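You operate a simulated robot arm through the tools that you are given. There is no shell and no other tool. Be economical: measure what you need, move in short steps, check, and stop when the job is done.

You are at the controls of a simulated robot arm. One attempt, no reset.

TASK
Put three of the blue spacers from the worktop under the peg panel on the mill end of the tube bench. Then push the bottom tool cabinet drawer shut. Then open the good drawer, fetch the black banded fitting and set it in the inside of the good drawer and shut the drawer again. Then fetch the hand brush and set it on the shelf under the tub stand. Then put the black block on the middle of the mill table away on the top of the small parts bench. Then take the blue tube block and put it on top of the carton of sleeves. Then fetch the 34.9 tube block from the top of the wooden block and set it on the shelf under the steel table. Then take the pink banded lug on the door end of the tube bench and put it away on the top of the parts dryer. Then take the blue striped angle block and leave it on the left end of the steel wall bench. Keep to this order. Set down upright: hand brush, pink banded lug.

The check looks at the end state, three seconds after you hand in, the way a careful person would. Anything else that was tipped, shoved, dropped, spilled or broken makes it a failure.

THE ROBOT
A 6-joint arm with a two-finger parallel gripper on a trunk, on a base that drives. Base frame: it is fixed to the floor where the robot stands at the start and does not move with it; the origin is under the middle of the robot, x ahead of it, y to its left, z up. Lengths are in cm, angles in rad, forces in N, time in s.
Its first joint turns from -2.897 to 2.897 rad. Places, roughly: black banded fitting (7x7x5 cm) [-330, 520, 80]; black block (5x4x2 cm) [-490, 470, 110]; blue spacer (4x4x2 cm) [60, 0, 90]; blue striped angle block [-400, 50, 50]; blue tube block [-100, 125, 75]; bottom tool cabinet drawer [-270, 490, 20]; good drawer [-360, 500, 50]; hand brush (10x4x6 cm) [-480, 460, 110]; inside of the good drawer [-360, 500, 50]; left end of the steel wall bench [-550, 300, 90]; mill end of the tube bench [-90, 130, 90]; pink banded lug (7x4x5 cm) [-90, -40, 90]; shelf under the steel table [-500, 320, 30]; shelf under the tub stand [-370, 520, 30]; top of the parts dryer [-120, -350, 100]; top of the small parts bench [-120, 510, 80]; tube block [-225, 50, 100]. Payload 4.1 kg.
Tool frame: the origin (TCP) lies between the finger pads and is the grasp point; the fingertips stand 2.3 cm ahead of it; z points along the fingers, y is the line along which they close. The gripper opens to 9.4 cm. The fingers are 3.8 cm wide and 1 cm thick; the gripper's body (5.4 by 9.6 cm) begins 3.9 cm behind the TCP.
Orientation is that of the tool frame in the base frame, as a unit quaternion [w, x, y, z]. With the fingers straight down and closing along the base's y, the tool's x points along the base's -x, its y along +y and its z along -z.

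THE INTERFACE
- The arm moves only by the tool servo_tool. Its argument "commands" is a list of rows, each an object (a shift or turn left out is 0, a gripper value left out holds the last) with "slide": the shift along the base's x, y, z in mm, a list of three; "angular": the turn, a rotation vector about the base's x, y, z in rad, a list of three; "fingers": the closure, from 0 (fully open) to 1 (shut). In form: [{"slide": [dx, dy, dz], "angular": [wx, wy, wz], "fingers": fingers}, ...]. A call has 1 to 20 rows; each row is the pose to reach, as a shift and turn from the pose commanded when the call began. Rows are played at 5 a second. More than 5 cm and 0.15 rad between two rows, or a gripper value outside its range, and nothing of the call is played. A pose out of reach is approached as far as the arm can. The call stops where the force on the tool passes 40 N (or 10 N more than at its start, if that is more) or the arm is blocked; 0.2 s more then pass. The fingers move at their own pace (about 4.5 cm/s each) and stop on an object; they squeeze with about 29 N. The grip force told is the motor's: it shows also when the fingers shut on nothing. Time passes only in rows, and 0.2 s behind the last, so rows that repeat a pose let the fingers close. The reply holds the time, the measured pose of the TCP, the force on the tool along the base axes, the opening and the grip force, in the units named above and with some noise, with the torque about the TCP (base axes, N m) and any sound that the robot's microphone picked up, and new pictures: "show" is both (left out), scene, wrist or none.
- Cameras (640 x 400 px; columns grow to the right, rows downward): "scene" is now at [-6.86, 10.59, 148.65]; the picture's right is [-0.99, 0.14, 0.00], its down [0.12, 0.89, -0.43] and it looks along [-0.06, -0.43, -0.90] (base axes); focal length 214 px, centre (320, 200). "wrist" rides on the gripper at [8.6, 1.6, -7.4] in the tool frame; the picture's right is [-0.18, 0.98, 0.00], its down [-0.58, -0.11, -0.81] and it looks along [-0.79, -0.15, 0.59] (tool axes); focal length 243 px, centre (320, 200). There is no depth. A picture from a camera that has moved, and an enlarged one, comes with that camera's place and axes in the base frame and with its lens.
- slide_trunk(by): slides the trunk up (or, below 0, down) by that many cm; the arm and the scene camera ride with it, the base frame stays. It gives what a move gives, with no picture.
- drive_base(legs): drives the robot by 1 to 6 legs, each [ahead, turn to the left] in cm and rad, along the robot's own axes; the way and the turn of a leg run together, so that a leg with both is an arc; at most 150 cm and 3.142 rad a leg. The arm and the cameras ride along, it lands a little off, and it stops where it bumps. It gives what a move gives, and a new picture of the scene camera.
- head_to(pan, tilt): turns the head with the scene camera to pan (to the left, within 2.705 rad either way) and tilt (down, from -0.506 to 1.204), counted from straight ahead of the robot. It gives what a move gives, and a new picture of the scene camera.
- zoom(camera, box): a new picture of the part [left, top, right, bottom] of that camera's present view, enlarged. No time passes.
- hand_in(): hands the job in; it is judged then, once.

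Go step by step. Nothing tells you exact positions but the pictures and the camera data: compare them with the known pose of the tool, close in by small moves and look again before you grip or let go. The budget is 556 turns and 360 pictures, counting those below and the enlarged ones. Unless the task says otherwise, let go and move clear before handing in.

The tools are called after "Request:" as name(argument=value, ...) on one line, values as JSON. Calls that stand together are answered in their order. servo_tool: Moves the arm, as the interface text tells. Its arguments: {"type":"object","properties":{"commands":{"type":"array","items":{"type":"object","properties":{"slide":{"type":"array","items":{"type":"number"}},"angular":{"type":"array","items":{"type":"number"}},"fingers":{"type":"number"}}}},"show":{"type":"string","enum":["both","scene","wrist","none"]}},"required":["commands"]} The other tools are called the same way: slide_trunk (by) slides the trunk up or down; drive_base (legs) drives the base; head_to (pan, tilt) turns the head that bears the scene camera; zoom (camera, box) takes an enlarged picture of a part of a camera's view; hand_in () hands the job in.

At the start:

```text
time: 0.0
ee_pos: [39.17, -19.2, 112.77]
orientation: [0.001, 0.0, 1.0, -0.001]
ft_force: [-0.9, -0.1, 0.4]
torque: [0.02, 0.0, -0.01]
opening: 9.4
grasp_force: 0.0
trunk travel left (down, up): [-47.5, 11.5]
robot x, y, heading: [-0.03, 0.28, 0.001]
head pan, tilt: [-1.707, 1.127]
```

scene: 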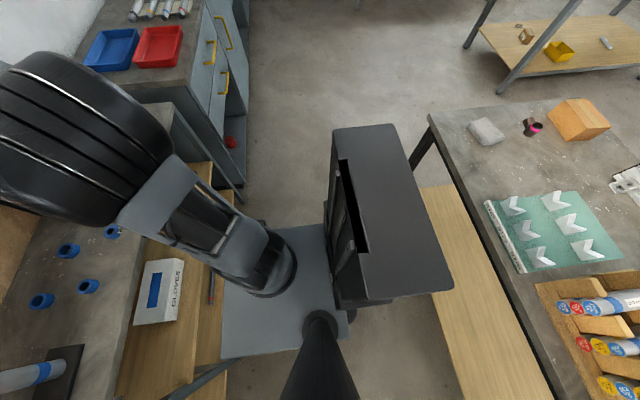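
wrist: 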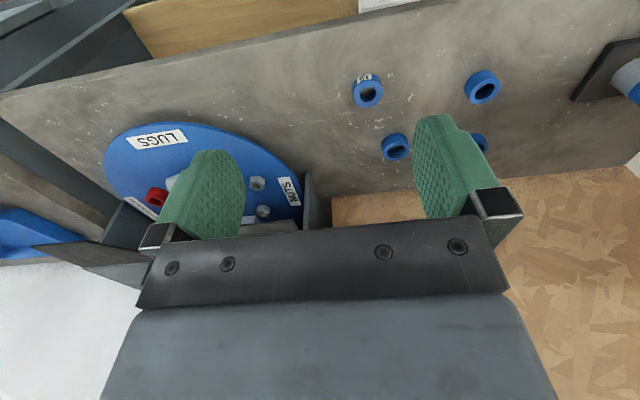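

The blue spacer rings lie on the worktop ahead. I'll look straight at them with the head first.

Request:
head_to(pan=0, tilt=0.7)

Request:
zoom(camera="wrist", box=[300, 40, 560, 200])

```text
time: 1.7
ee_pos: [39.12, -19.2, 112.66]
orientation: [0.001, 0.0, 1.0, 0.0]
ft_force: [-0.3, 0.2, 0.5]
torque: [0.0, -0.01, -0.04]
opening: 9.41
grasp_force: 0.1
trunk travel left (down, up): [-47.5, 11.5]
robot x, y, heading: [-0.5, 0.36, 0.0]
head pan, tilt: [0.0, 0.7]
camera scene: at [2.46, 16.66, 151.82], right [0.0, -1.0, 0.0], down [-0.64, 0.0, -0.76], along [0.76, 0.0, -0.64], focal length 214 px, centre (320, 200)
```

scene: 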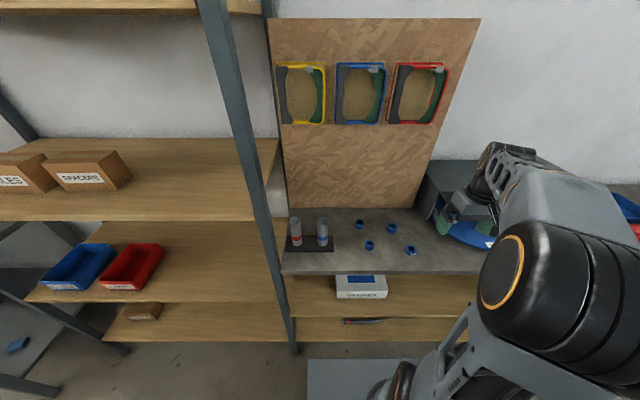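

```text
2.46 times, centred on (430, 120) of wrist
camera zoom: at [30.38, -17.51, 120.18], right [0.18, 0.98, 0.0], down [0.58, -0.11, 0.81], along [0.79, -0.15, -0.59], focal length 597 px, centre (49, 397)
```

zoom: 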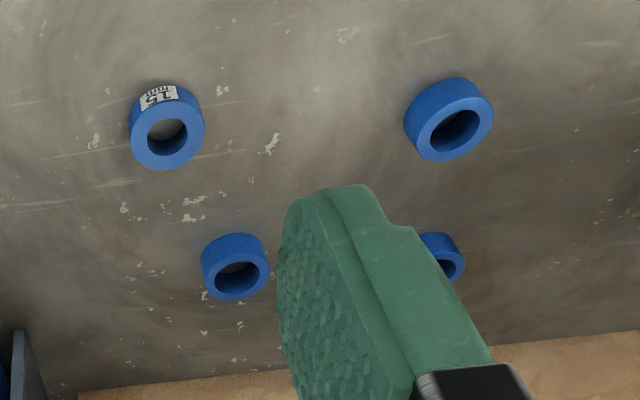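

Request:
servo_tool(commands=[{"slide": [30, 40, 0]}, {"slide": [60, 80, -20]}, {"slide": [90, 120, -40]}, {"slide": [110, 160, -70]}, {"slide": [114, 187, -110]}])

```text
refused: row 2 steps farther than a row can; nothing moved
```

Request:
servo_tool(commands=[{"slide": [25, 40, 0]}, {"slide": [50, 80, -10]}, {"slide": [75, 115, -30]}, {"slide": [95, 150, -55]}, {"slide": [110, 180, -85]}, {"slide": [114, 187, -110]}])

```text
time: 3.1
ee_pos: [50.69, -0.53, 101.57]
orientation: [0.0, -0.001, 1.0, 0.0]
ft_force: [0.0, 0.4, 0.2]
torque: [-0.01, -0.02, 0.02]
opening: 9.38
grasp_force: 0.1
trunk travel left (down, up): [-47.5, 11.5]
robot x, y, heading: [-0.23, 0.17, -0.0]
head pan, tilt: [0.0, 0.7]
camera scene: at [2.48, 16.68, 151.82], right [0.0, -1.0, 0.0], down [-0.64, 0.0, -0.76], along [0.76, 0.0, -0.64], focal length 214 px, centre (320, 200)
camera wrist: at [42.03, 1.21, 109.05], right [0.18, 0.98, 0.0], down [0.58, -0.11, 0.81], along [0.79, -0.15, -0.59], focal length 243 px, centre (320, 200)
```

scene: 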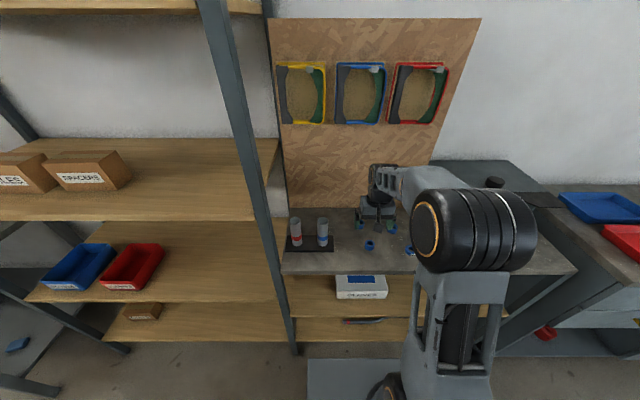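
wrist: 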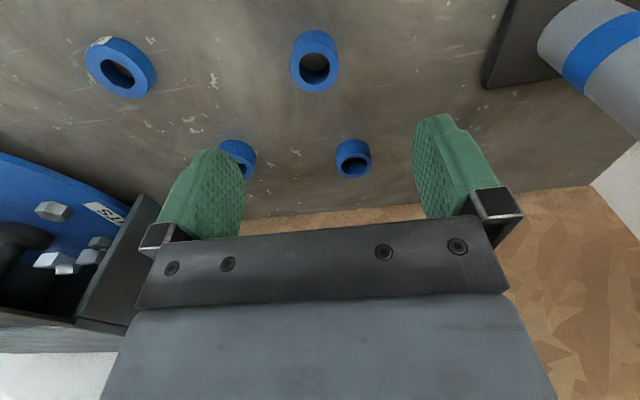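

Request:
servo_tool(commands=[{"slide": [0, -3, -40]}, {"slide": [0, -3, -80]}, {"slide": [0, -3, -88]}, {"slide": [0, -3, -94]}], show="wrist")

```text
time: 4.1
ee_pos: [50.52, -0.89, 92.37]
orientation: [0.0, -0.001, 1.0, 0.0]
ft_force: [0.6, 0.2, 0.1]
torque: [0.01, -0.02, -0.02]
opening: 9.41
grasp_force: 0.1
trunk travel left (down, up): [-47.5, 11.5]
robot x, y, heading: [-0.28, 0.01, -0.0]
head pan, tilt: [0.0, 0.7]
camera wrist: at [41.83, 0.83, 99.74], right [0.18, 0.98, 0.0], down [0.58, -0.11, 0.81], along [0.79, -0.15, -0.59], focal length 243 px, centre (320, 200)
```

wrist: 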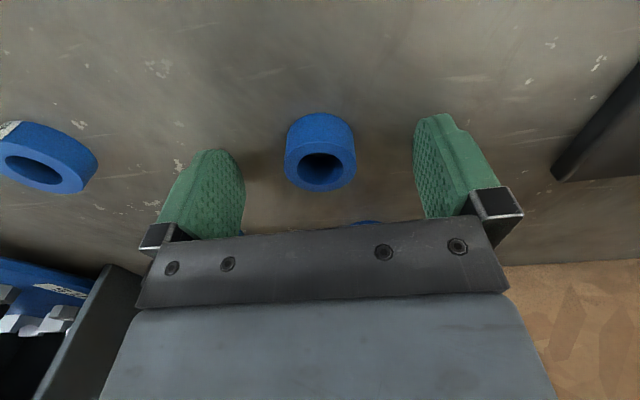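

Request:
servo_tool(commands=[{"slide": [0, 0, -2], "fingers": 0.5}, {"slide": [0, 0, -2], "fingers": 0.8}, {"slide": [0, 0, -2], "fingers": 0.8}, {"slide": [0, 0, -2], "fingers": 0.8}, {"slide": [0, 0, -2], "fingers": 0.8}], show="wrist")

Request:
servo_tool(commands=[{"slide": [0, 0, 30]}, {"slide": [0, 0, 80]}, {"slide": [-20, 0, 120]}, {"slide": [-60, 0, 140]}], show="wrist")

```text
time: 5.3
ee_pos: [50.46, -0.91, 92.37]
orientation: [0.002, 0.0, 1.0, 0.0]
ft_force: [0.6, 4.6, 21.6]
torque: [0.28, 0.36, -0.12]
opening: 3.31
grasp_force: 29.1
trunk travel left (down, up): [-47.5, 11.5]
robot x, y, heading: [0.08, 0.59, 0.001]
head pan, tilt: [0.0, 0.7]
camera wrist: at [41.71, 0.91, 99.72], right [0.18, 0.98, 0.0], down [0.58, -0.11, 0.81], along [0.79, -0.15, -0.59], focal length 243 px, centre (320, 200)
```

wrist: 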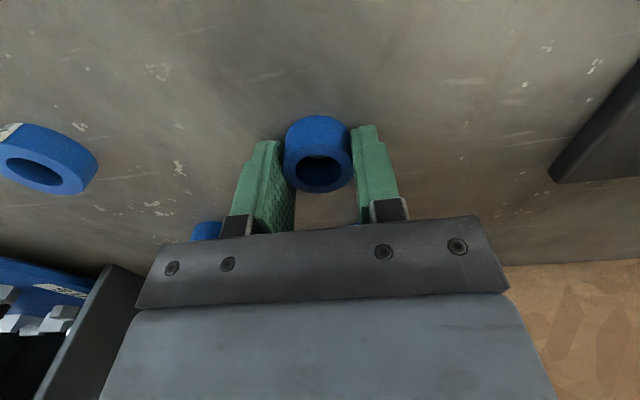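

```text
time: 6.3
ee_pos: [44.35, -0.93, 106.09]
orientation: [-0.001, 0.001, 1.0, 0.001]
ft_force: [-0.6, 0.3, -0.1]
torque: [0.03, -0.02, 0.0]
opening: 1.89
grasp_force: 0.0
trunk travel left (down, up): [-47.5, 11.5]
robot x, y, heading: [0.02, -0.05, -0.003]
head pan, tilt: [0.0, 0.7]
camera wrist: at [35.67, 0.88, 113.59], right [0.18, 0.98, 0.0], down [0.58, -0.11, 0.81], along [0.79, -0.15, -0.59], focal length 243 px, centre (320, 200)
```

wrist: 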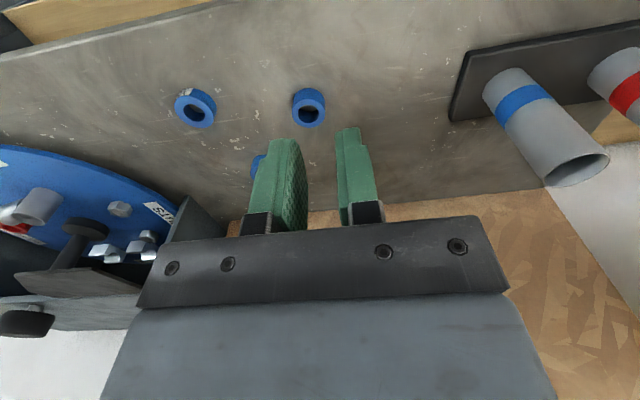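

The ring slipped from the fingers but still stands on the worktop, slightly shifted. I go back over it and look closely.

Request:
servo_tool(commands=[{"slide": [30, -20, -30], "fingers": 0.2}, {"slide": [57, -21, -60], "fingers": 0.2}, {"slide": [57, -21, -100], "fingers": 0.2}, {"slide": [57, -21, -120], "fingers": 0.2}], show="wrist")

```text
time: 7.3
ee_pos: [50.27, -2.86, 94.22]
orientation: [0.0, 0.0, 1.0, 0.0]
ft_force: [0.3, -0.4, 0.1]
torque: [-0.02, 0.02, -0.04]
opening: 7.53
grasp_force: 0.2
trunk travel left (down, up): [-47.5, 11.5]
robot x, y, heading: [0.24, -0.33, 0.004]
head pan, tilt: [0.0, 0.7]
camera wrist: at [41.48, -1.23, 101.72], right [0.18, 0.98, 0.0], down [0.58, -0.11, 0.81], along [0.79, -0.15, -0.59], focal length 243 px, centre (320, 200)
```

wrist: 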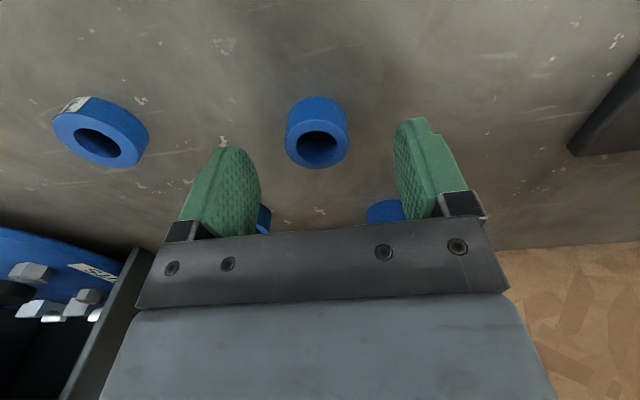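

Request:
servo_tool(commands=[{"slide": [0, -1, -10], "fingers": 0.4}, {"slide": [0, -1, -16], "fingers": 0.5}, {"slide": [0, -1, -16], "fingers": 1}, {"slide": [0, -1, -16], "fingers": 1}, {"slide": [0, -1, -16], "fingers": 1}, {"slide": [0, -1, -16], "fingers": 1}], show="wrist")

```text
time: 8.7
ee_pos: [50.13, -3.04, 92.63]
orientation: [0.0, 0.0, 1.0, 0.0]
ft_force: [-0.7, 0.6, -0.1]
torque: [0.01, 0.01, 0.01]
opening: 3.24
grasp_force: 29.2
trunk travel left (down, up): [-47.5, 11.5]
robot x, y, heading: [-0.06, 0.32, 0.003]
head pan, tilt: [0.0, 0.7]
camera wrist: at [41.47, -1.33, 100.12], right [0.18, 0.98, 0.0], down [0.58, -0.11, 0.81], along [0.79, -0.15, -0.59], focal length 243 px, centre (320, 200)
```

wrist: 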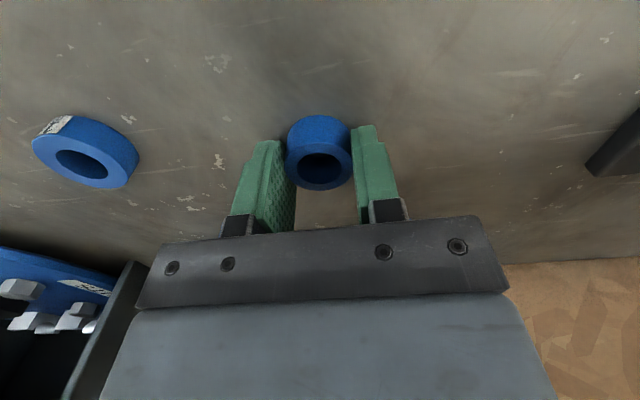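

Request:
servo_tool(commands=[{"slide": [0, 0, 3]}, {"slide": [0, 0, 8]}, {"slide": [0, 0, 14]}, {"slide": [0, 0, 20]}, {"slide": [0, 0, 30]}], show="wrist")

```text
time: 9.9
ee_pos: [50.22, -2.92, 95.47]
orientation: [0.0, 0.0, 1.0, 0.0]
ft_force: [-1.0, 0.2, 0.5]
torque: [0.04, -0.03, -0.02]
opening: 3.24
grasp_force: 28.6
trunk travel left (down, up): [-47.5, 11.5]
robot x, y, heading: [-0.03, 0.08, 0.001]
head pan, tilt: [0.0, 0.7]
camera wrist: at [41.53, -1.31, 102.95], right [0.18, 0.98, 0.0], down [0.58, -0.11, 0.81], along [0.79, -0.15, -0.59], focal length 243 px, centre (320, 200)
```

wrist: 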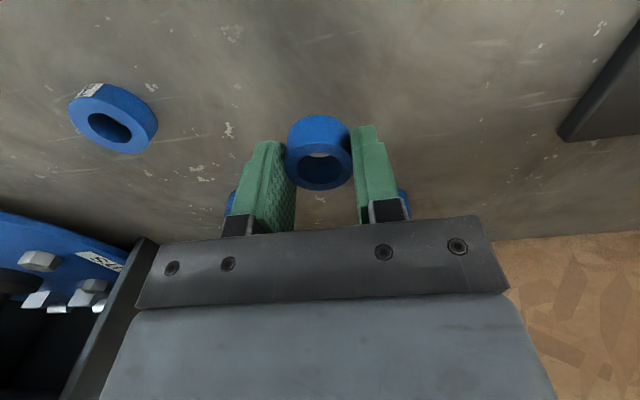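

The spacer is held. I retract the arm a little and look round toward the mill end of the tube bench.

Request:
servo_tool(commands=[{"slide": [-20, 0, 30]}, {"slide": [-50, 0, 60]}, {"slide": [-90, 0, 80]}, {"slide": [-130, 0, 90]}, {"slide": [-170, 0, 90]}], show="none")

Request:
head_to(pan=1.9, tilt=0.6)

Request:
head_to(pan=2.7, tilt=0.8)

Request:
head_to(pan=-2.4, tilt=0.6)

```text
time: 11.1
ee_pos: [33.18, -3.31, 104.34]
orientation: [0.0, 0.0, 1.0, 0.001]
ft_force: [0.1, 0.4, -0.1]
torque: [-0.03, 0.0, 0.04]
opening: 3.25
grasp_force: 28.5
trunk travel left (down, up): [-47.5, 11.5]
robot x, y, heading: [-0.08, -0.06, -0.001]
head pan, tilt: [0.0, 0.7]
```

```text
time: 13.0
ee_pos: [33.38, -3.37, 104.38]
orientation: [0.0, 0.0, 1.0, 0.0]
ft_force: [0.5, -0.4, 0.2]
torque: [-0.01, 0.02, -0.01]
opening: 3.23
grasp_force: 29.0
trunk travel left (down, up): [-47.5, 11.5]
robot x, y, heading: [0.14, 0.17, -0.003]
head pan, tilt: [1.901, 0.6]
camera scene: at [-8.89, 25.03, 152.68], right [0.95, 0.32, 0.0], down [0.18, -0.53, -0.83], along [-0.27, 0.78, -0.56], focal length 214 px, centre (320, 200)
```

scene: 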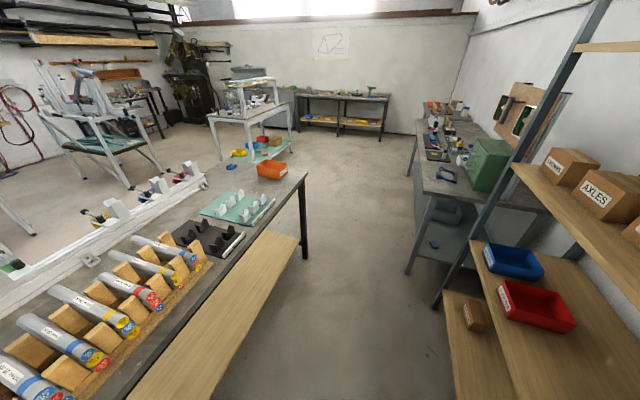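

```text
time: 14.1
ee_pos: [33.33, -3.36, 104.41]
orientation: [-0.001, 0.0, 1.0, 0.001]
ft_force: [0.0, -0.5, -0.2]
torque: [0.0, 0.03, -0.02]
opening: 3.21
grasp_force: 29.1
trunk travel left (down, up): [-47.5, 11.5]
robot x, y, heading: [0.11, 0.16, 0.002]
head pan, tilt: [2.7, 0.799]
camera scene: at [-13.32, 20.12, 151.0], right [0.43, 0.9, 0.0], down [0.65, -0.31, -0.7], along [-0.63, 0.3, -0.72], focal length 214 px, centre (320, 200)
```

scene: 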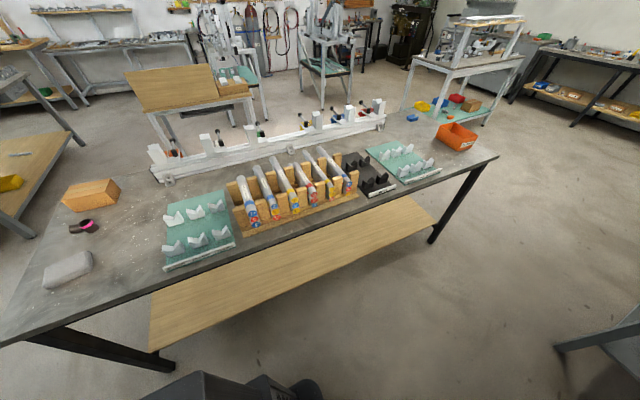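

```text
time: 18.1
ee_pos: [33.45, -3.26, 104.43]
orientation: [0.0, 0.001, 1.0, 0.0]
ft_force: [0.2, 0.4, -0.1]
torque: [-0.01, 0.0, 0.03]
opening: 3.22
grasp_force: 29.2
trunk travel left (down, up): [-47.5, 11.5]
robot x, y, heading: [0.05, 0.23, 0.001]
head pan, tilt: [-2.4, 0.6]
camera scene: at [-12.55, 10.69, 152.68], right [-0.68, 0.74, 0.0], down [0.42, 0.38, -0.83], along [-0.61, -0.56, -0.56], focal length 214 px, centre (320, 200)
```

scene: 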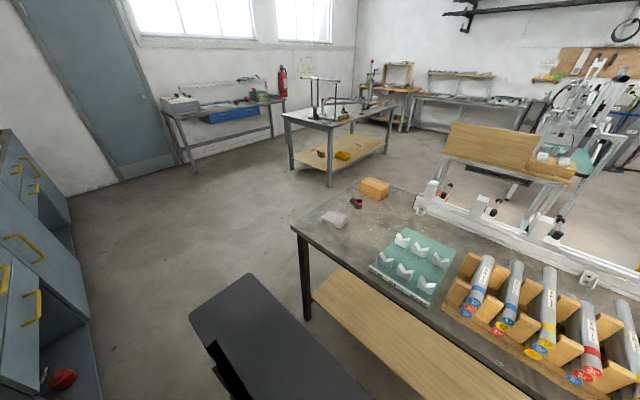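

The mill end holds an orange bin with free room around it. I back off the worktop, turn left and drive up the aisle beside the tube bench.

Request:
drive_base(legs=[[-8, 0], [0, 1.68]])

Request:
drive_base(legs=[[108, 0], [0, -0.11]])

Request:
head_to(pan=1.4, tilt=0.8)

```text
time: 23.3
ee_pos: [-8.44, 33.53, 104.42]
orientation: [0.0, 0.745, -0.667, 0.0]
ft_force: [0.0, 0.3, -0.6]
torque: [0.0, -0.01, -0.03]
opening: 3.21
grasp_force: 29.0
trunk travel left (down, up): [-47.5, 11.5]
robot x, y, heading: [-7.91, 0.11, 1.682]
head pan, tilt: [-2.4, 0.6]
camera scene: at [-17.3, -13.61, 152.68], right [-0.66, -0.75, 0.0], down [-0.43, 0.37, -0.83], along [0.62, -0.54, -0.56], focal length 214 px, centre (320, 200)
```

scene: 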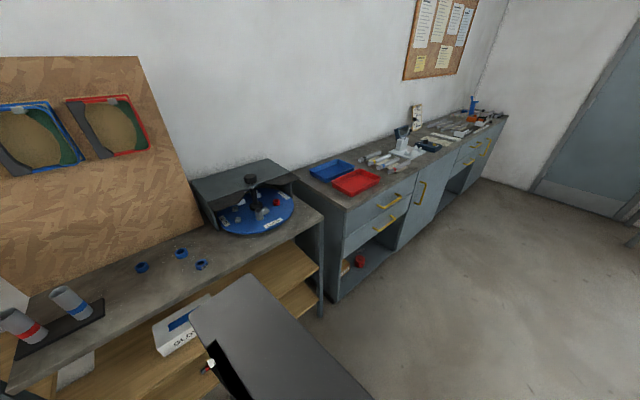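

```text
time: 29.4
ee_pos: [-17.05, 140.67, 104.5]
orientation: [0.0, 0.709, -0.705, 0.0]
ft_force: [0.4, 0.0, -0.1]
torque: [-0.01, -0.02, -0.01]
opening: 3.25
grasp_force: 28.8
trunk travel left (down, up): [-47.5, 11.5]
robot x, y, heading: [-20.28, 107.38, 1.579]
head pan, tilt: [-2.4, 0.6]
camera scene: at [-30.87, 94.7, 152.68], right [-0.73, -0.68, 0.0], down [-0.38, 0.41, -0.83], along [0.56, -0.61, -0.56], focal length 214 px, centre (320, 200)
```

scene: 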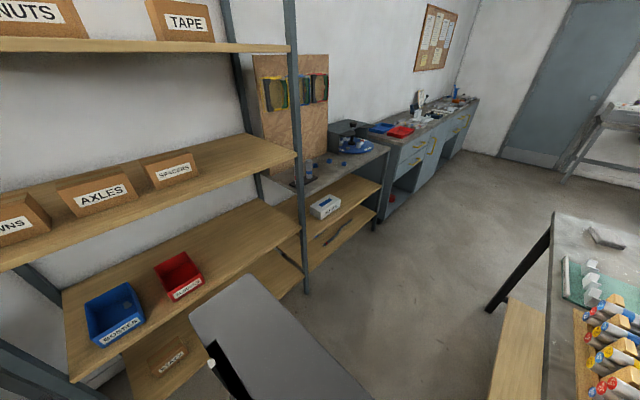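

```text
time: 32.5
ee_pos: [-17.12, 140.63, 104.41]
orientation: [-0.001, 0.708, -0.706, 0.0]
ft_force: [0.8, 0.5, 0.1]
torque: [0.01, -0.03, 0.0]
opening: 3.22
grasp_force: 29.4
trunk travel left (down, up): [-47.5, 11.5]
robot x, y, heading: [-20.11, 107.08, 1.576]
head pan, tilt: [1.4, 0.799]
camera scene: at [-44.84, 102.51, 150.99], right [0.17, 0.99, 0.0], down [0.71, -0.12, -0.7], along [-0.69, 0.12, -0.72], focal length 214 px, centre (320, 200)
```

scene: 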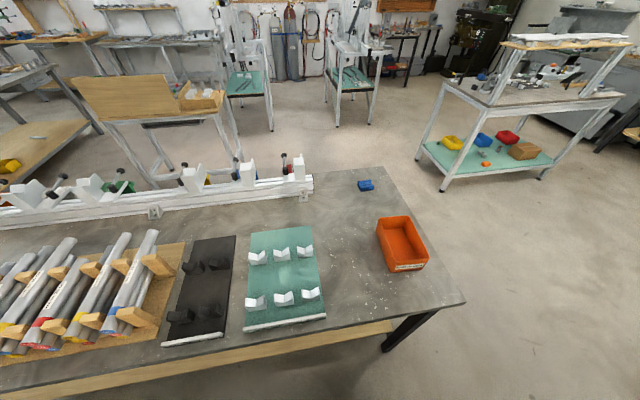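

The bench has clear space between the green mat and the orange bin, around (-76, 118). I swing the arm to the left and extend over that spot.

Request:
servo_tool(commands=[{"slide": [-49, 1, 0], "angular": [0, 0, 0.145]}, {"slide": [-97, -5, 10], "angular": [0, 0, 0.29]}, {"slide": [-144, -19, 15], "angular": [0, 0, 0.435]}, {"slide": [-189, -38, 15], "angular": [0, 0, 0.58]}, {"slide": [-230, -65, 15], "angular": [0, 0, 0.725]}, {"slide": [-267, -96, 15], "angular": [0, 0, 0.87]}, {"slide": [-299, -133, 15], "angular": [0, 0, 1.015]}, {"slide": [-326, -174, 15], "angular": [0, 0, 1.16]}, {"slide": [-346, -219, 15], "angular": [0, 0, 1.305]}, {"slide": [-360, -266, 15], "angular": [0, 0, 1.45]}, {"slide": [-408, -260, 10], "angular": [0, 0, 1.45]}, {"slide": [-456, -250, 0], "angular": [0, 0, 1.45]}, {"slide": [-504, -240, -10], "angular": [0, 0, 1.45]}, {"slide": [-550, -230, -20], "angular": [0, 0, 1.45]}, {"slide": [-590, -226, -40], "angular": [0, 0, 1.45]}])

```text
time: 35.7
ee_pos: [-76.04, 117.9, 100.57]
orientation: [0.0, 0.998, -0.058, 0.001]
ft_force: [-0.2, 0.5, -0.6]
torque: [-0.01, -0.02, -0.02]
opening: 3.2
grasp_force: 28.5
trunk travel left (down, up): [-47.5, 11.5]
robot x, y, heading: [-20.21, 107.31, 1.579]
head pan, tilt: [1.4, 0.799]
camera scene: at [-44.91, 102.51, 150.98], right [0.16, 0.99, 0.0], down [0.71, -0.12, -0.7], along [-0.69, 0.11, -0.72], focal length 214 px, centre (320, 200)
camera wrist: at [-67.63, 115.37, 107.97], right [-0.3, -0.96, 0.0], down [-0.57, 0.17, 0.81], along [-0.77, 0.24, -0.59], focal length 243 px, centre (320, 200)
```

scene: 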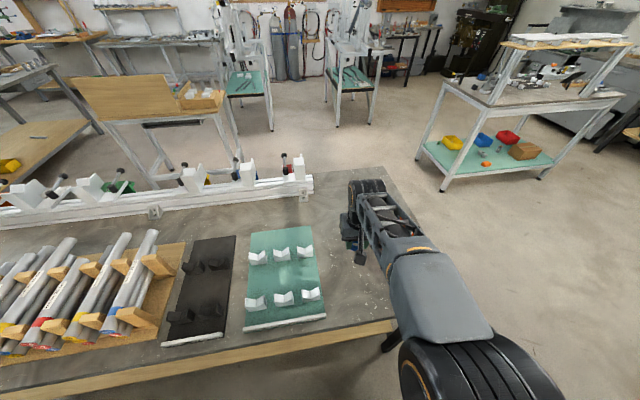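
wrist: 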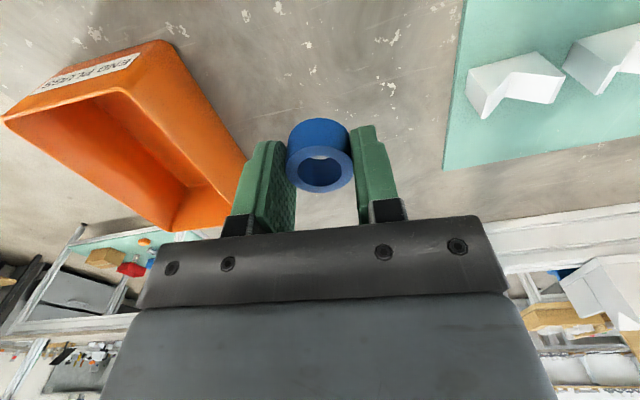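

Request:
servo_tool(commands=[{"slide": [0, 0, -30]}, {"slide": [0, 0, -60]}, {"slide": [0, 0, -70]}, {"slide": [0, 0, -75]}], show="wrist")

```text
time: 36.7
ee_pos: [-76.1, 117.91, 92.92]
orientation: [0.0, 0.998, -0.058, 0.0]
ft_force: [0.3, -0.1, -0.6]
torque: [0.01, -0.02, 0.02]
opening: 3.22
grasp_force: 29.0
trunk travel left (down, up): [-47.5, 11.5]
robot x, y, heading: [-20.27, 107.03, 1.578]
head pan, tilt: [1.4, 0.799]
camera wrist: at [-67.69, 115.49, 100.35], right [-0.3, -0.96, 0.0], down [-0.56, 0.17, 0.81], along [-0.77, 0.24, -0.59], focal length 243 px, centre (320, 200)
```

wrist: 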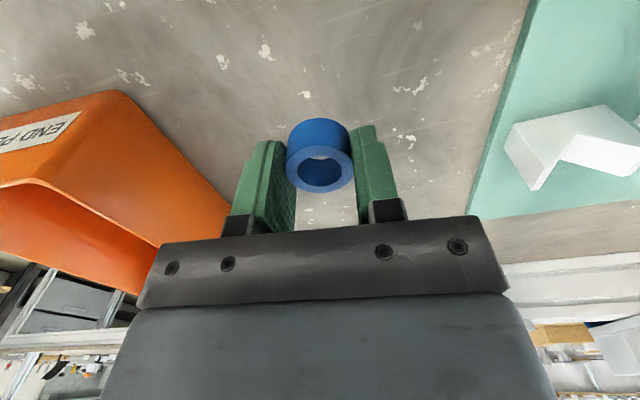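

Request:
servo_tool(commands=[{"slide": [0, 0, -2]}, {"slide": [0, 0, -4]}, {"slide": [0, 0, -6]}], show="none")

```text
time: 37.5
ee_pos: [-76.13, 117.97, 92.31]
orientation: [0.0, 0.998, -0.058, 0.001]
ft_force: [0.5, 0.0, 0.0]
torque: [0.0, -0.02, -0.01]
opening: 3.23
grasp_force: 29.1
trunk travel left (down, up): [-47.5, 11.5]
robot x, y, heading: [-19.69, 107.58, 1.574]
head pan, tilt: [1.4, 0.799]
```

Request:
servo_tool(commands=[{"slide": [0, 0, -2]}, {"slide": [0, 0, -4]}, {"slide": [0, 0, -6]}, {"slide": [0, 0, -8]}, {"slide": [0, 0, -10]}], show="wrist")

```text
time: 38.7
ee_pos: [-76.13, 118.03, 91.27]
orientation: [0.0, 0.998, -0.058, 0.0]
ft_force: [-0.3, 0.2, -0.3]
torque: [0.03, 0.01, -0.01]
opening: 3.21
grasp_force: 28.6
trunk travel left (down, up): [-47.5, 11.5]
robot x, y, heading: [-20.15, 107.42, 1.575]
head pan, tilt: [1.4, 0.799]
camera wrist: at [-67.8, 115.49, 98.81], right [-0.3, -0.96, 0.0], down [-0.57, 0.17, 0.81], along [-0.77, 0.24, -0.59], focal length 243 px, centre (320, 200)
```

wrist: 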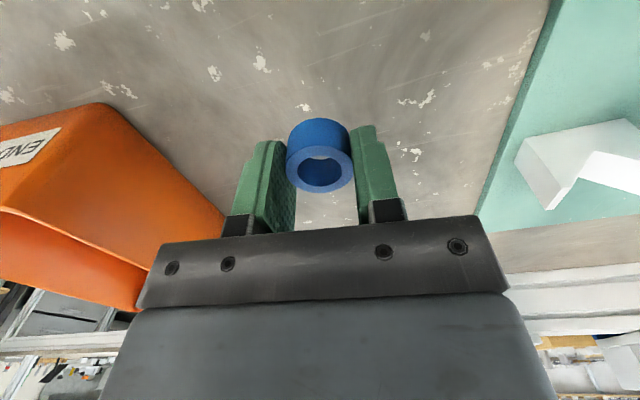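

Request:
servo_tool(commands=[{"slide": [0, 0, -2]}, {"slide": [0, 0, -4]}, {"slide": [0, 0, -6]}, {"slide": [0, 0, -8]}, {"slide": [0, 0, -10]}, {"slide": [0, 0, -12]}, {"slide": [0, 0, -14]}, {"slide": [0, 0, -16]}, {"slide": [0, 0, -18]}, {"slide": [0, 0, -20]}], show="wrist")

```text
time: 40.9
ee_pos: [-76.07, 118.02, 89.33]
orientation: [0.0, 0.998, -0.057, 0.0]
ft_force: [0.2, 0.0, 0.3]
torque: [-0.03, 0.01, 0.0]
opening: 3.23
grasp_force: 29.3
trunk travel left (down, up): [-47.5, 11.5]
robot x, y, heading: [-19.98, 107.43, 1.576]
head pan, tilt: [1.4, 0.799]
camera wrist: at [-67.77, 115.55, 96.83], right [-0.3, -0.96, 0.0], down [-0.57, 0.17, 0.81], along [-0.77, 0.24, -0.59], focal length 243 px, centre (320, 200)
```

wrist: 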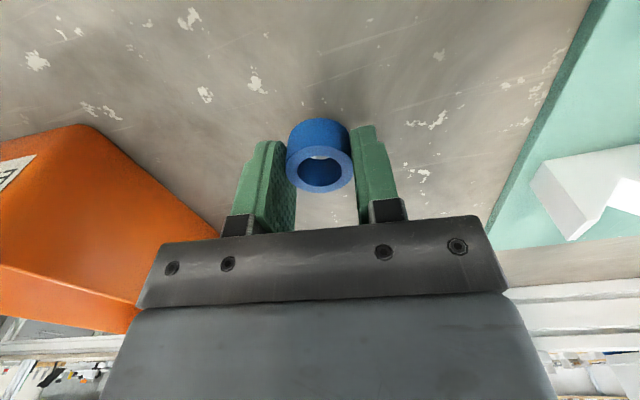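

Request:
servo_tool(commands=[{"slide": [0, 0, -1]}, {"slide": [0, 0, -2]}, {"slide": [0, 0, -3]}, {"slide": [0, 0, -4]}, {"slide": [0, 0, -5]}, {"slide": [0, 0, -6]}, {"slide": [0, 0, -7]}, {"slide": [0, 0, -8]}], show="wrist")

```text
time: 42.7
ee_pos: [-76.18, 118.11, 88.59]
orientation: [0.001, 0.998, -0.058, 0.0]
ft_force: [-1.0, -0.6, 2.1]
torque: [-0.04, 0.03, -0.02]
opening: 3.23
grasp_force: 28.5
trunk travel left (down, up): [-47.5, 11.5]
robot x, y, heading: [-20.25, 107.14, 1.575]
head pan, tilt: [1.4, 0.799]
camera wrist: at [-67.8, 115.52, 96.05], right [-0.3, -0.96, 0.0], down [-0.56, 0.17, 0.81], along [-0.77, 0.24, -0.59], focal length 243 px, centre (320, 200)
```

wrist: 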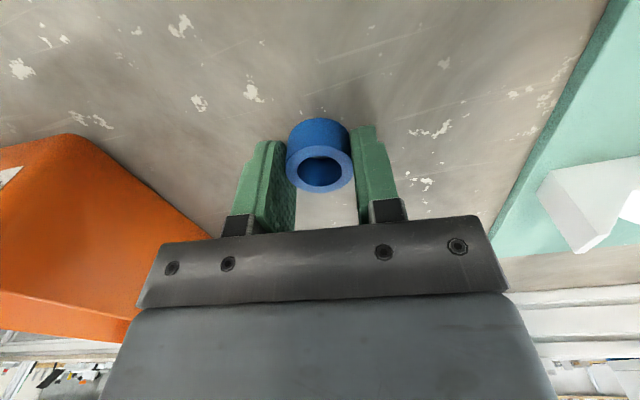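

Light contact is felt, so the ring is down. I release and rise.

Request:
servo_tool(commands=[{"slide": [0, 0, 0], "fingers": 0.55}, {"slide": [0, 0, 0], "fingers": 0.5}, {"slide": [0, 0, 0], "fingers": 0.5}, {"slide": [0, 0, 20], "fingers": 0.5}, {"slide": [0, 0, 60], "fingers": 0.5}, {"slide": [0, 0, 100], "fingers": 0.5}, {"slide": [0, 0, 140], "fingers": 0.5}], show="wrist")

```text
time: 44.3
ee_pos: [-76.08, 118.03, 102.78]
orientation: [0.0, 0.998, -0.058, 0.001]
ft_force: [-0.6, 0.1, 0.0]
torque: [0.02, 0.01, -0.03]
opening: 4.68
grasp_force: 0.0
trunk travel left (down, up): [-47.5, 11.5]
robot x, y, heading: [-20.36, 107.09, 1.578]
head pan, tilt: [1.4, 0.799]
camera wrist: at [-67.78, 115.48, 110.29], right [-0.3, -0.96, 0.0], down [-0.57, 0.17, 0.81], along [-0.77, 0.24, -0.59], focal length 243 px, centre (320, 200)
```

wrist: 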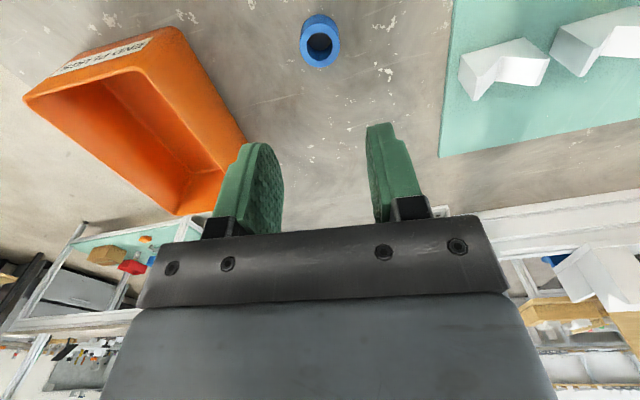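

First spacer stands well. I swing the arm back forward and return to the worktop.

Request:
servo_tool(commands=[{"slide": [48, -8, 10]}, {"slide": [96, -16, 20]}, {"slide": [144, -24, 20]}, {"slide": [192, -32, 20]}, {"slide": [230, -38, 20]}, {"slide": [244, 9, 20], "angular": [0, 0, -0.145]}, {"slide": [264, 54, 20], "angular": [0, 0, -0.29]}, {"slide": [291, 95, 20], "angular": [0, 0, -0.435]}, {"slide": [323, 132, 20], "angular": [0, 0, -0.58]}, {"slide": [360, 163, 20], "angular": [0, 0, -0.725]}, {"slide": [401, 190, 20], "angular": [0, 0, -0.87]}, {"slide": [446, 209, 20], "angular": [0, 0, -1.015]}, {"slide": [493, 223, 20], "angular": [0, 0, -1.16]}, {"slide": [541, 229, 20], "angular": [0, 0, -1.305]}, {"slide": [590, 228, 20], "angular": [0, 0, -1.45]}], show="none")

Request:
drive_base(legs=[[0, 0.11], [-107, 0], [0, -1.68], [7, 0]])

Request:
head_to(pan=0, tilt=0.8)

```text
time: 47.5
ee_pos: [-17.07, 140.95, 104.66]
orientation: [0.0, 0.708, -0.706, 0.0]
ft_force: [0.3, 0.2, 0.8]
torque: [0.03, 0.01, -0.03]
opening: 4.67
grasp_force: 0.0
trunk travel left (down, up): [-47.5, 11.5]
robot x, y, heading: [-19.91, 106.8, 1.579]
head pan, tilt: [1.4, 0.799]
```

```text
time: 58.2
ee_pos: [33.64, -1.42, 104.63]
orientation: [-0.001, -0.024, 1.0, 0.0]
ft_force: [-0.4, 0.2, 0.6]
torque: [-0.03, 0.0, 0.0]
opening: 4.72
grasp_force: 0.1
trunk travel left (down, up): [-47.5, 11.5]
robot x, y, heading: [-0.43, 0.23, 0.05]
head pan, tilt: [1.4, 0.799]
camera scene: at [-6.0, 24.72, 150.99], right [0.99, -0.12, 0.0], down [-0.09, -0.71, -0.7], along [0.09, 0.69, -0.72], focal length 214 px, centre (320, 200)
```

scene: 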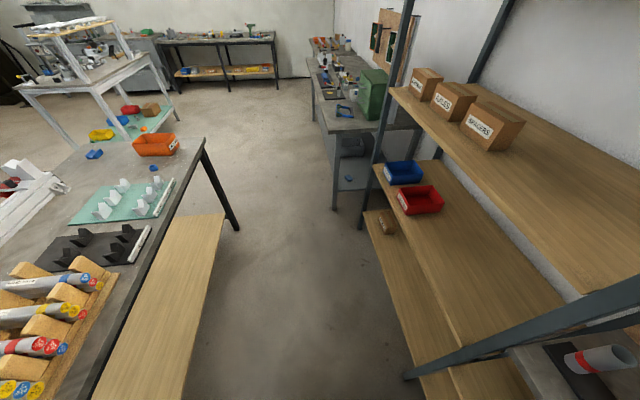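

```text
time: 59.7
ee_pos: [33.48, -1.29, 104.67]
orientation: [0.0, -0.024, 1.0, 0.0]
ft_force: [0.3, 0.1, -0.1]
torque: [0.01, -0.02, 0.01]
opening: 4.69
grasp_force: 0.0
trunk travel left (down, up): [-47.5, 11.5]
robot x, y, heading: [-0.18, 0.1, 0.045]
head pan, tilt: [0.0, 0.799]
camera scene: at [1.01, 17.09, 150.99], right [0.05, -1.0, 0.0], down [-0.72, -0.03, -0.7], along [0.7, 0.03, -0.72], focal length 214 px, centre (320, 200)
```

scene: 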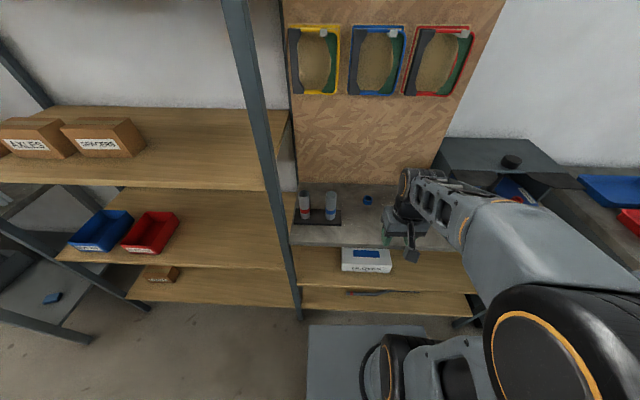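

Request:
servo_tool(commands=[{"slide": [32, -30, 0], "fingers": 0.2}, {"slide": [64, -60, -5]}, {"slide": [96, -90, -15]}, {"slide": [128, -118, -30]}, {"slide": [149, -134, -60]}, {"slide": [149, -134, -80]}], show="wrist")

```text
time: 61.1
ee_pos: [48.47, -14.86, 96.77]
orientation: [0.0, -0.024, 1.0, 0.0]
ft_force: [0.1, 0.4, 0.3]
torque: [0.04, -0.01, -0.02]
opening: 7.51
grasp_force: 0.1
trunk travel left (down, up): [-47.5, 11.5]
robot x, y, heading: [-0.17, 0.29, 0.049]
head pan, tilt: [0.0, 0.799]
camera wrist: at [39.73, -13.45, 104.17], right [0.14, 0.99, 0.0], down [0.59, -0.08, 0.81], along [0.8, -0.11, -0.59], focal length 243 px, centre (320, 200)
```

wrist: 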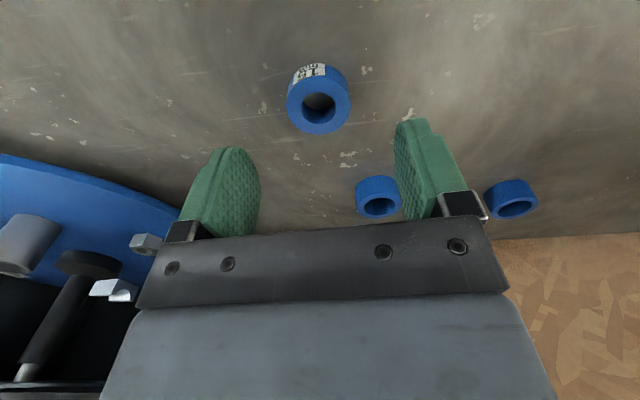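

Request:
servo_tool(commands=[{"slide": [-7, 2, -25], "fingers": 0.3}, {"slide": [-7, 2, -41], "fingers": 0.5}, {"slide": [-7, 2, -41], "fingers": 1}, {"slide": [-7, 2, -41], "fingers": 1}, {"slide": [-7, 2, -41], "fingers": 1}, {"slide": [-7, 2, -41], "fingers": 1}], show="wrist")

Request:
servo_tool(commands=[{"slide": [0, 0, 3]}, {"slide": [0, 0, 8]}, {"slide": [0, 0, 16]}, {"slide": [0, 0, 26]}, {"slide": [0, 0, 45]}, {"slide": [-35, 30, 70]}, {"slide": [-70, 60, 90]}, {"slide": [-100, 90, 110]}, {"slide": [-135, 120, 115]}, {"slide": [-155, 150, 115]}], show="wrist")

```text
time: 62.5
ee_pos: [47.84, -14.49, 92.61]
orientation: [-0.001, -0.024, 1.0, 0.001]
ft_force: [0.1, 1.0, 0.7]
torque: [-0.02, 0.05, 0.03]
opening: 3.63
grasp_force: 29.3
trunk travel left (down, up): [-47.5, 11.5]
robot x, y, heading: [-0.34, 0.79, 0.044]
head pan, tilt: [0.0, 0.799]
camera wrist: at [39.05, -13.14, 100.02], right [0.14, 0.99, 0.0], down [0.59, -0.08, 0.81], along [0.8, -0.11, -0.59], focal length 243 px, centre (320, 200)
```

wrist: 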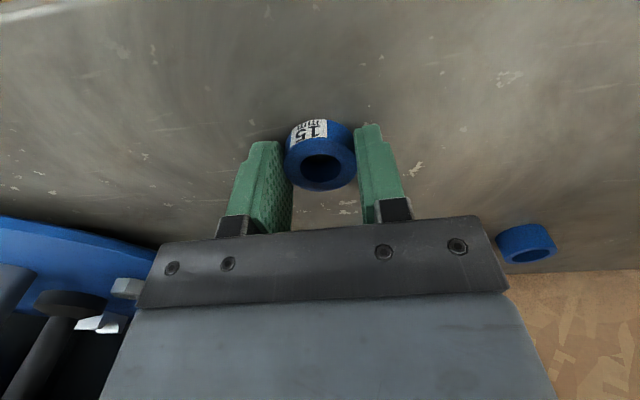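

```text
refused: row 6 steps farther than a row can; nothing moved
```

Request:
servo_tool(commands=[{"slide": [0, 0, 3]}, {"slide": [0, 0, 8]}, {"slide": [0, 0, 16]}, {"slide": [0, 0, 26]}, {"slide": [0, 0, 45]}, {"slide": [-30, 25, 65]}, {"slide": [-60, 50, 85]}, {"slide": [-90, 75, 100]}, {"slide": [-120, 100, 115]}, {"slide": [-145, 130, 115]}], show="wrist")

```text
time: 64.7
ee_pos: [33.11, -1.5, 104.17]
orientation: [0.0, -0.024, 1.0, -0.001]
ft_force: [-0.7, 0.3, 0.2]
torque: [0.04, 0.0, 0.02]
opening: 3.61
grasp_force: 28.6
trunk travel left (down, up): [-47.5, 11.5]
robot x, y, heading: [-0.12, 0.13, 0.051]
head pan, tilt: [0.0, 0.799]
camera wrist: at [24.5, -0.17, 111.66], right [0.14, 0.99, 0.0], down [0.59, -0.08, 0.81], along [0.8, -0.11, -0.59], focal length 243 px, centre (320, 200)
```

wrist: 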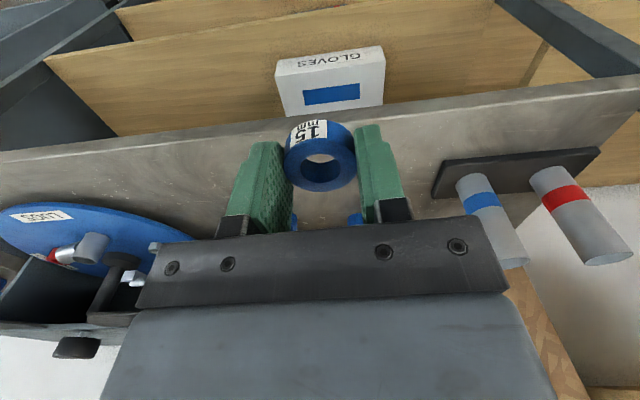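

Request:
drive_base(legs=[[-9, 0], [0, 1.523], [117, 0], [0, 1.571], [5, 0]])

Request:
head_to(pan=0, tilt=0.9)

```text
time: 79.3
ee_pos: [-43.74, 121.44, 104.3]
orientation: [0.0, 1.0, -0.021, 0.0]
ft_force: [-0.3, 0.1, 0.0]
torque: [0.0, 0.01, -0.01]
opening: 3.58
grasp_force: 28.4
trunk travel left (down, up): [-47.5, 11.5]
robot x, y, heading: [-10.47, 116.39, 3.097]
head pan, tilt: [0.0, 0.799]
camera scene: at [-13.25, 100.22, 150.99], right [0.04, 1.0, 0.0], down [0.72, -0.03, -0.7], along [-0.7, 0.03, -0.72], focal length 214 px, centre (320, 200)
```

scene: 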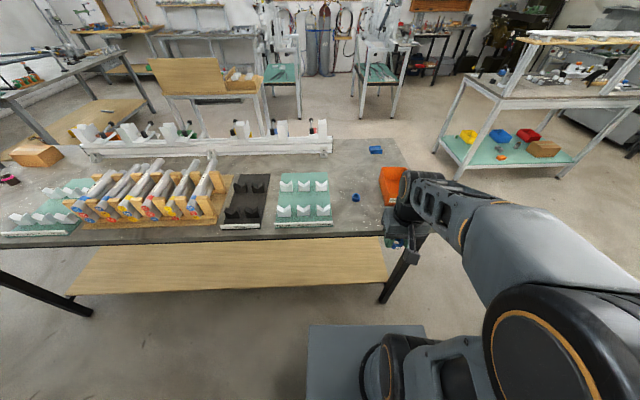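

```text
time: 80.0
ee_pos: [-43.67, 121.55, 104.23]
orientation: [0.0, 1.0, -0.021, 0.001]
ft_force: [0.3, -0.4, -0.7]
torque: [-0.03, -0.01, 0.0]
opening: 3.54
grasp_force: 28.7
trunk travel left (down, up): [-47.5, 11.5]
robot x, y, heading: [-10.27, 116.65, 3.099]
head pan, tilt: [0.0, 0.901]
camera scene: at [-12.69, 100.2, 150.21], right [0.04, 1.0, 0.0], down [0.78, -0.03, -0.62], along [-0.62, 0.03, -0.78], focal length 214 px, centre (320, 200)
```

scene: 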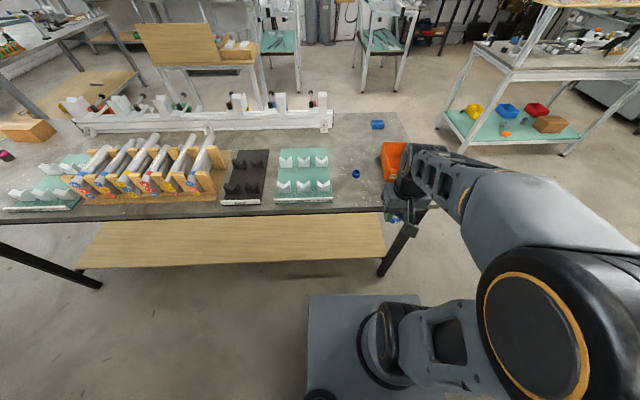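

Request:
servo_tool(commands=[{"slide": [-48, -5, 0]}, {"slide": [-96, -10, 0]}, {"slide": [-144, -15, 0]}, {"slide": [-192, -20, -5]}, {"slide": [-235, -25, -20]}, {"slide": [-255, -27, -60]}, {"slide": [-255, -27, -100]}, {"slide": [-255, -27, -130]}, {"slide": [-255, -27, -145]}, {"slide": [-255, -27, -150]}], show="wrist")

```text
time: 82.2
ee_pos: [-69.1, 118.86, 89.17]
orientation: [0.0, 1.0, -0.02, 0.001]
ft_force: [-0.7, 0.3, -1.3]
torque: [-0.03, 0.02, 0.0]
opening: 3.5
grasp_force: 29.0
trunk travel left (down, up): [-47.5, 11.5]
robot x, y, heading: [-10.49, 116.58, 3.099]
head pan, tilt: [0.0, 0.901]
camera wrist: at [-60.59, 116.91, 96.66], right [-0.22, -0.97, 0.0], down [-0.58, 0.13, 0.81], along [-0.79, 0.18, -0.59], focal length 243 px, centre (320, 200)
```

wrist: 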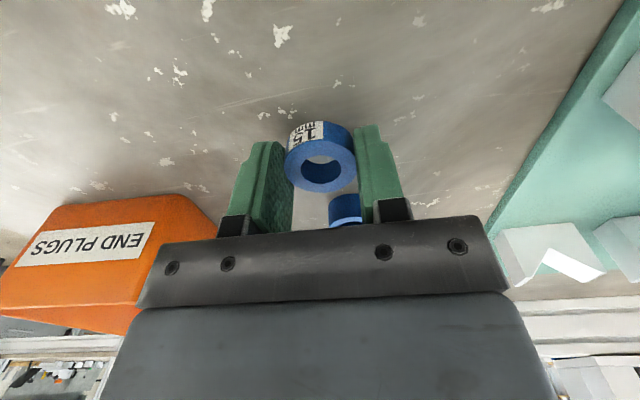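

Request:
servo_tool(commands=[{"slide": [0, 0, -2]}, {"slide": [0, 0, -4]}, {"slide": [0, 0, -5]}, {"slide": [0, 0, -6]}, {"slide": [0, 0, -7]}], show="none")

```text
time: 83.4
ee_pos: [-69.19, 118.82, 88.58]
orientation: [0.0, 1.0, -0.021, -0.001]
ft_force: [-0.3, -0.4, 2.6]
torque: [-0.01, 0.01, 0.03]
opening: 3.52
grasp_force: 28.9
trunk travel left (down, up): [-47.5, 11.5]
robot x, y, heading: [-10.14, 116.81, 3.099]
head pan, tilt: [0.0, 0.901]
```

Request:
servo_tool(commands=[{"slide": [0, 0, 0], "fingers": 0.55}, {"slide": [0, 0, 0], "fingers": 0.48}, {"slide": [0, 0, 0], "fingers": 0.48}, {"slide": [0, 0, 20]}, {"slide": [0, 0, 60]}, {"slide": [0, 0, 100]}, {"slide": [30, 0, 135]}, {"slide": [75, 5, 155]}, {"slide": [120, 10, 160]}], show="wrist")

```text
time: 85.4
ee_pos: [-56.97, 119.74, 104.6]
orientation: [-0.001, 1.0, -0.02, 0.0]
ft_force: [0.3, 0.8, 0.6]
torque: [-0.04, -0.02, -0.04]
opening: 4.91
grasp_force: 0.0
trunk travel left (down, up): [-47.5, 11.5]
robot x, y, heading: [-10.41, 116.71, 3.096]
head pan, tilt: [0.0, 0.901]
camera wrist: at [-48.47, 117.95, 112.04], right [-0.23, -0.97, 0.0], down [-0.58, 0.13, 0.81], along [-0.79, 0.18, -0.59], focal length 243 px, centre (320, 200)
```

wrist: 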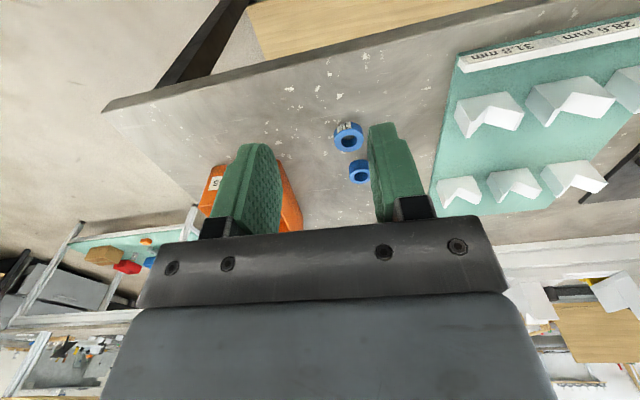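

Request:
servo_tool(commands=[{"slide": [45, 0, 0]}, {"slide": [90, 0, 0]}, {"slide": [135, 0, 0]}], show="none")

Request:
drive_base(legs=[[0, 1.615], [117, 0], [0, 1.571], [8, 0]])

```text
time: 86.2
ee_pos: [-43.38, 119.73, 104.28]
orientation: [-0.001, 1.0, -0.021, 0.0]
ft_force: [0.1, 0.4, 0.6]
torque: [-0.01, -0.03, -0.02]
opening: 4.85
grasp_force: 0.0
trunk travel left (down, up): [-47.5, 11.5]
robot x, y, heading: [-10.56, 116.89, 3.097]
head pan, tilt: [0.0, 0.901]
```

```text
time: 100.6
ee_pos: [28.56, -5.69, 104.21]
orientation: [0.0, 0.02, 1.0, -0.001]
ft_force: [1.1, -0.7, 0.2]
torque: [-0.03, 0.02, 0.03]
opening: 4.88
grasp_force: 0.0
trunk travel left (down, up): [-47.5, 11.5]
robot x, y, heading: [-4.08, -2.45, -0.041]
head pan, tilt: [0.0, 0.901]
camera scene: at [-2.24, 13.97, 150.2], right [-0.04, -1.0, 0.0], down [-0.78, 0.03, -0.62], along [0.62, -0.02, -0.78], focal length 214 px, centre (320, 200)
```

scene: 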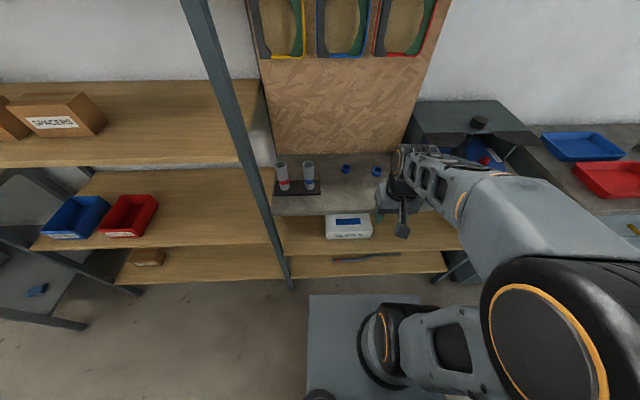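

Request:
drive_base(legs=[[5, 0]])

Request:
servo_tool(commands=[{"slide": [45, 10, 0], "fingers": 0.2}, {"slide": [90, 20, 0]}, {"slide": [135, 35, -10]}, {"slide": [180, 45, -20]}, {"slide": [225, 55, -40]}, {"slide": [245, 70, -75]}], show="wrist")

```text
time: 101.5
ee_pos: [33.85, -5.86, 104.15]
orientation: [0.0, 0.019, 1.0, 0.0]
ft_force: [0.3, -0.3, 0.3]
torque: [-0.01, 0.01, 0.01]
opening: 4.94
grasp_force: 0.0
trunk travel left (down, up): [-47.5, 11.5]
robot x, y, heading: [0.41, -2.99, -0.036]
head pan, tilt: [0.0, 0.901]
camera scene: at [2.86, 13.77, 150.2], right [-0.04, -1.0, 0.0], down [-0.78, 0.03, -0.62], along [0.62, -0.02, -0.78], focal length 214 px, centre (320, 200)
```

scene: 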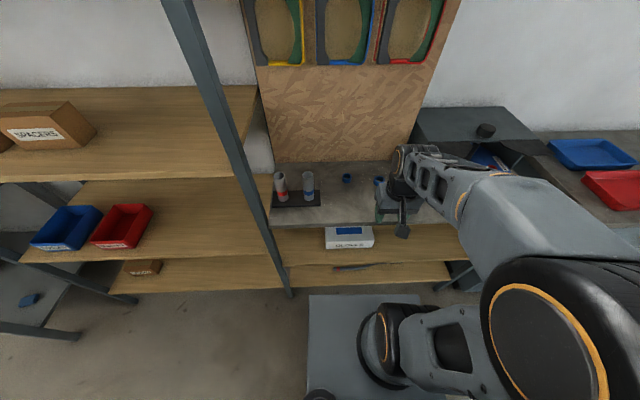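

```text
refused: row 5 steps farther than a row can; nothing moved
```

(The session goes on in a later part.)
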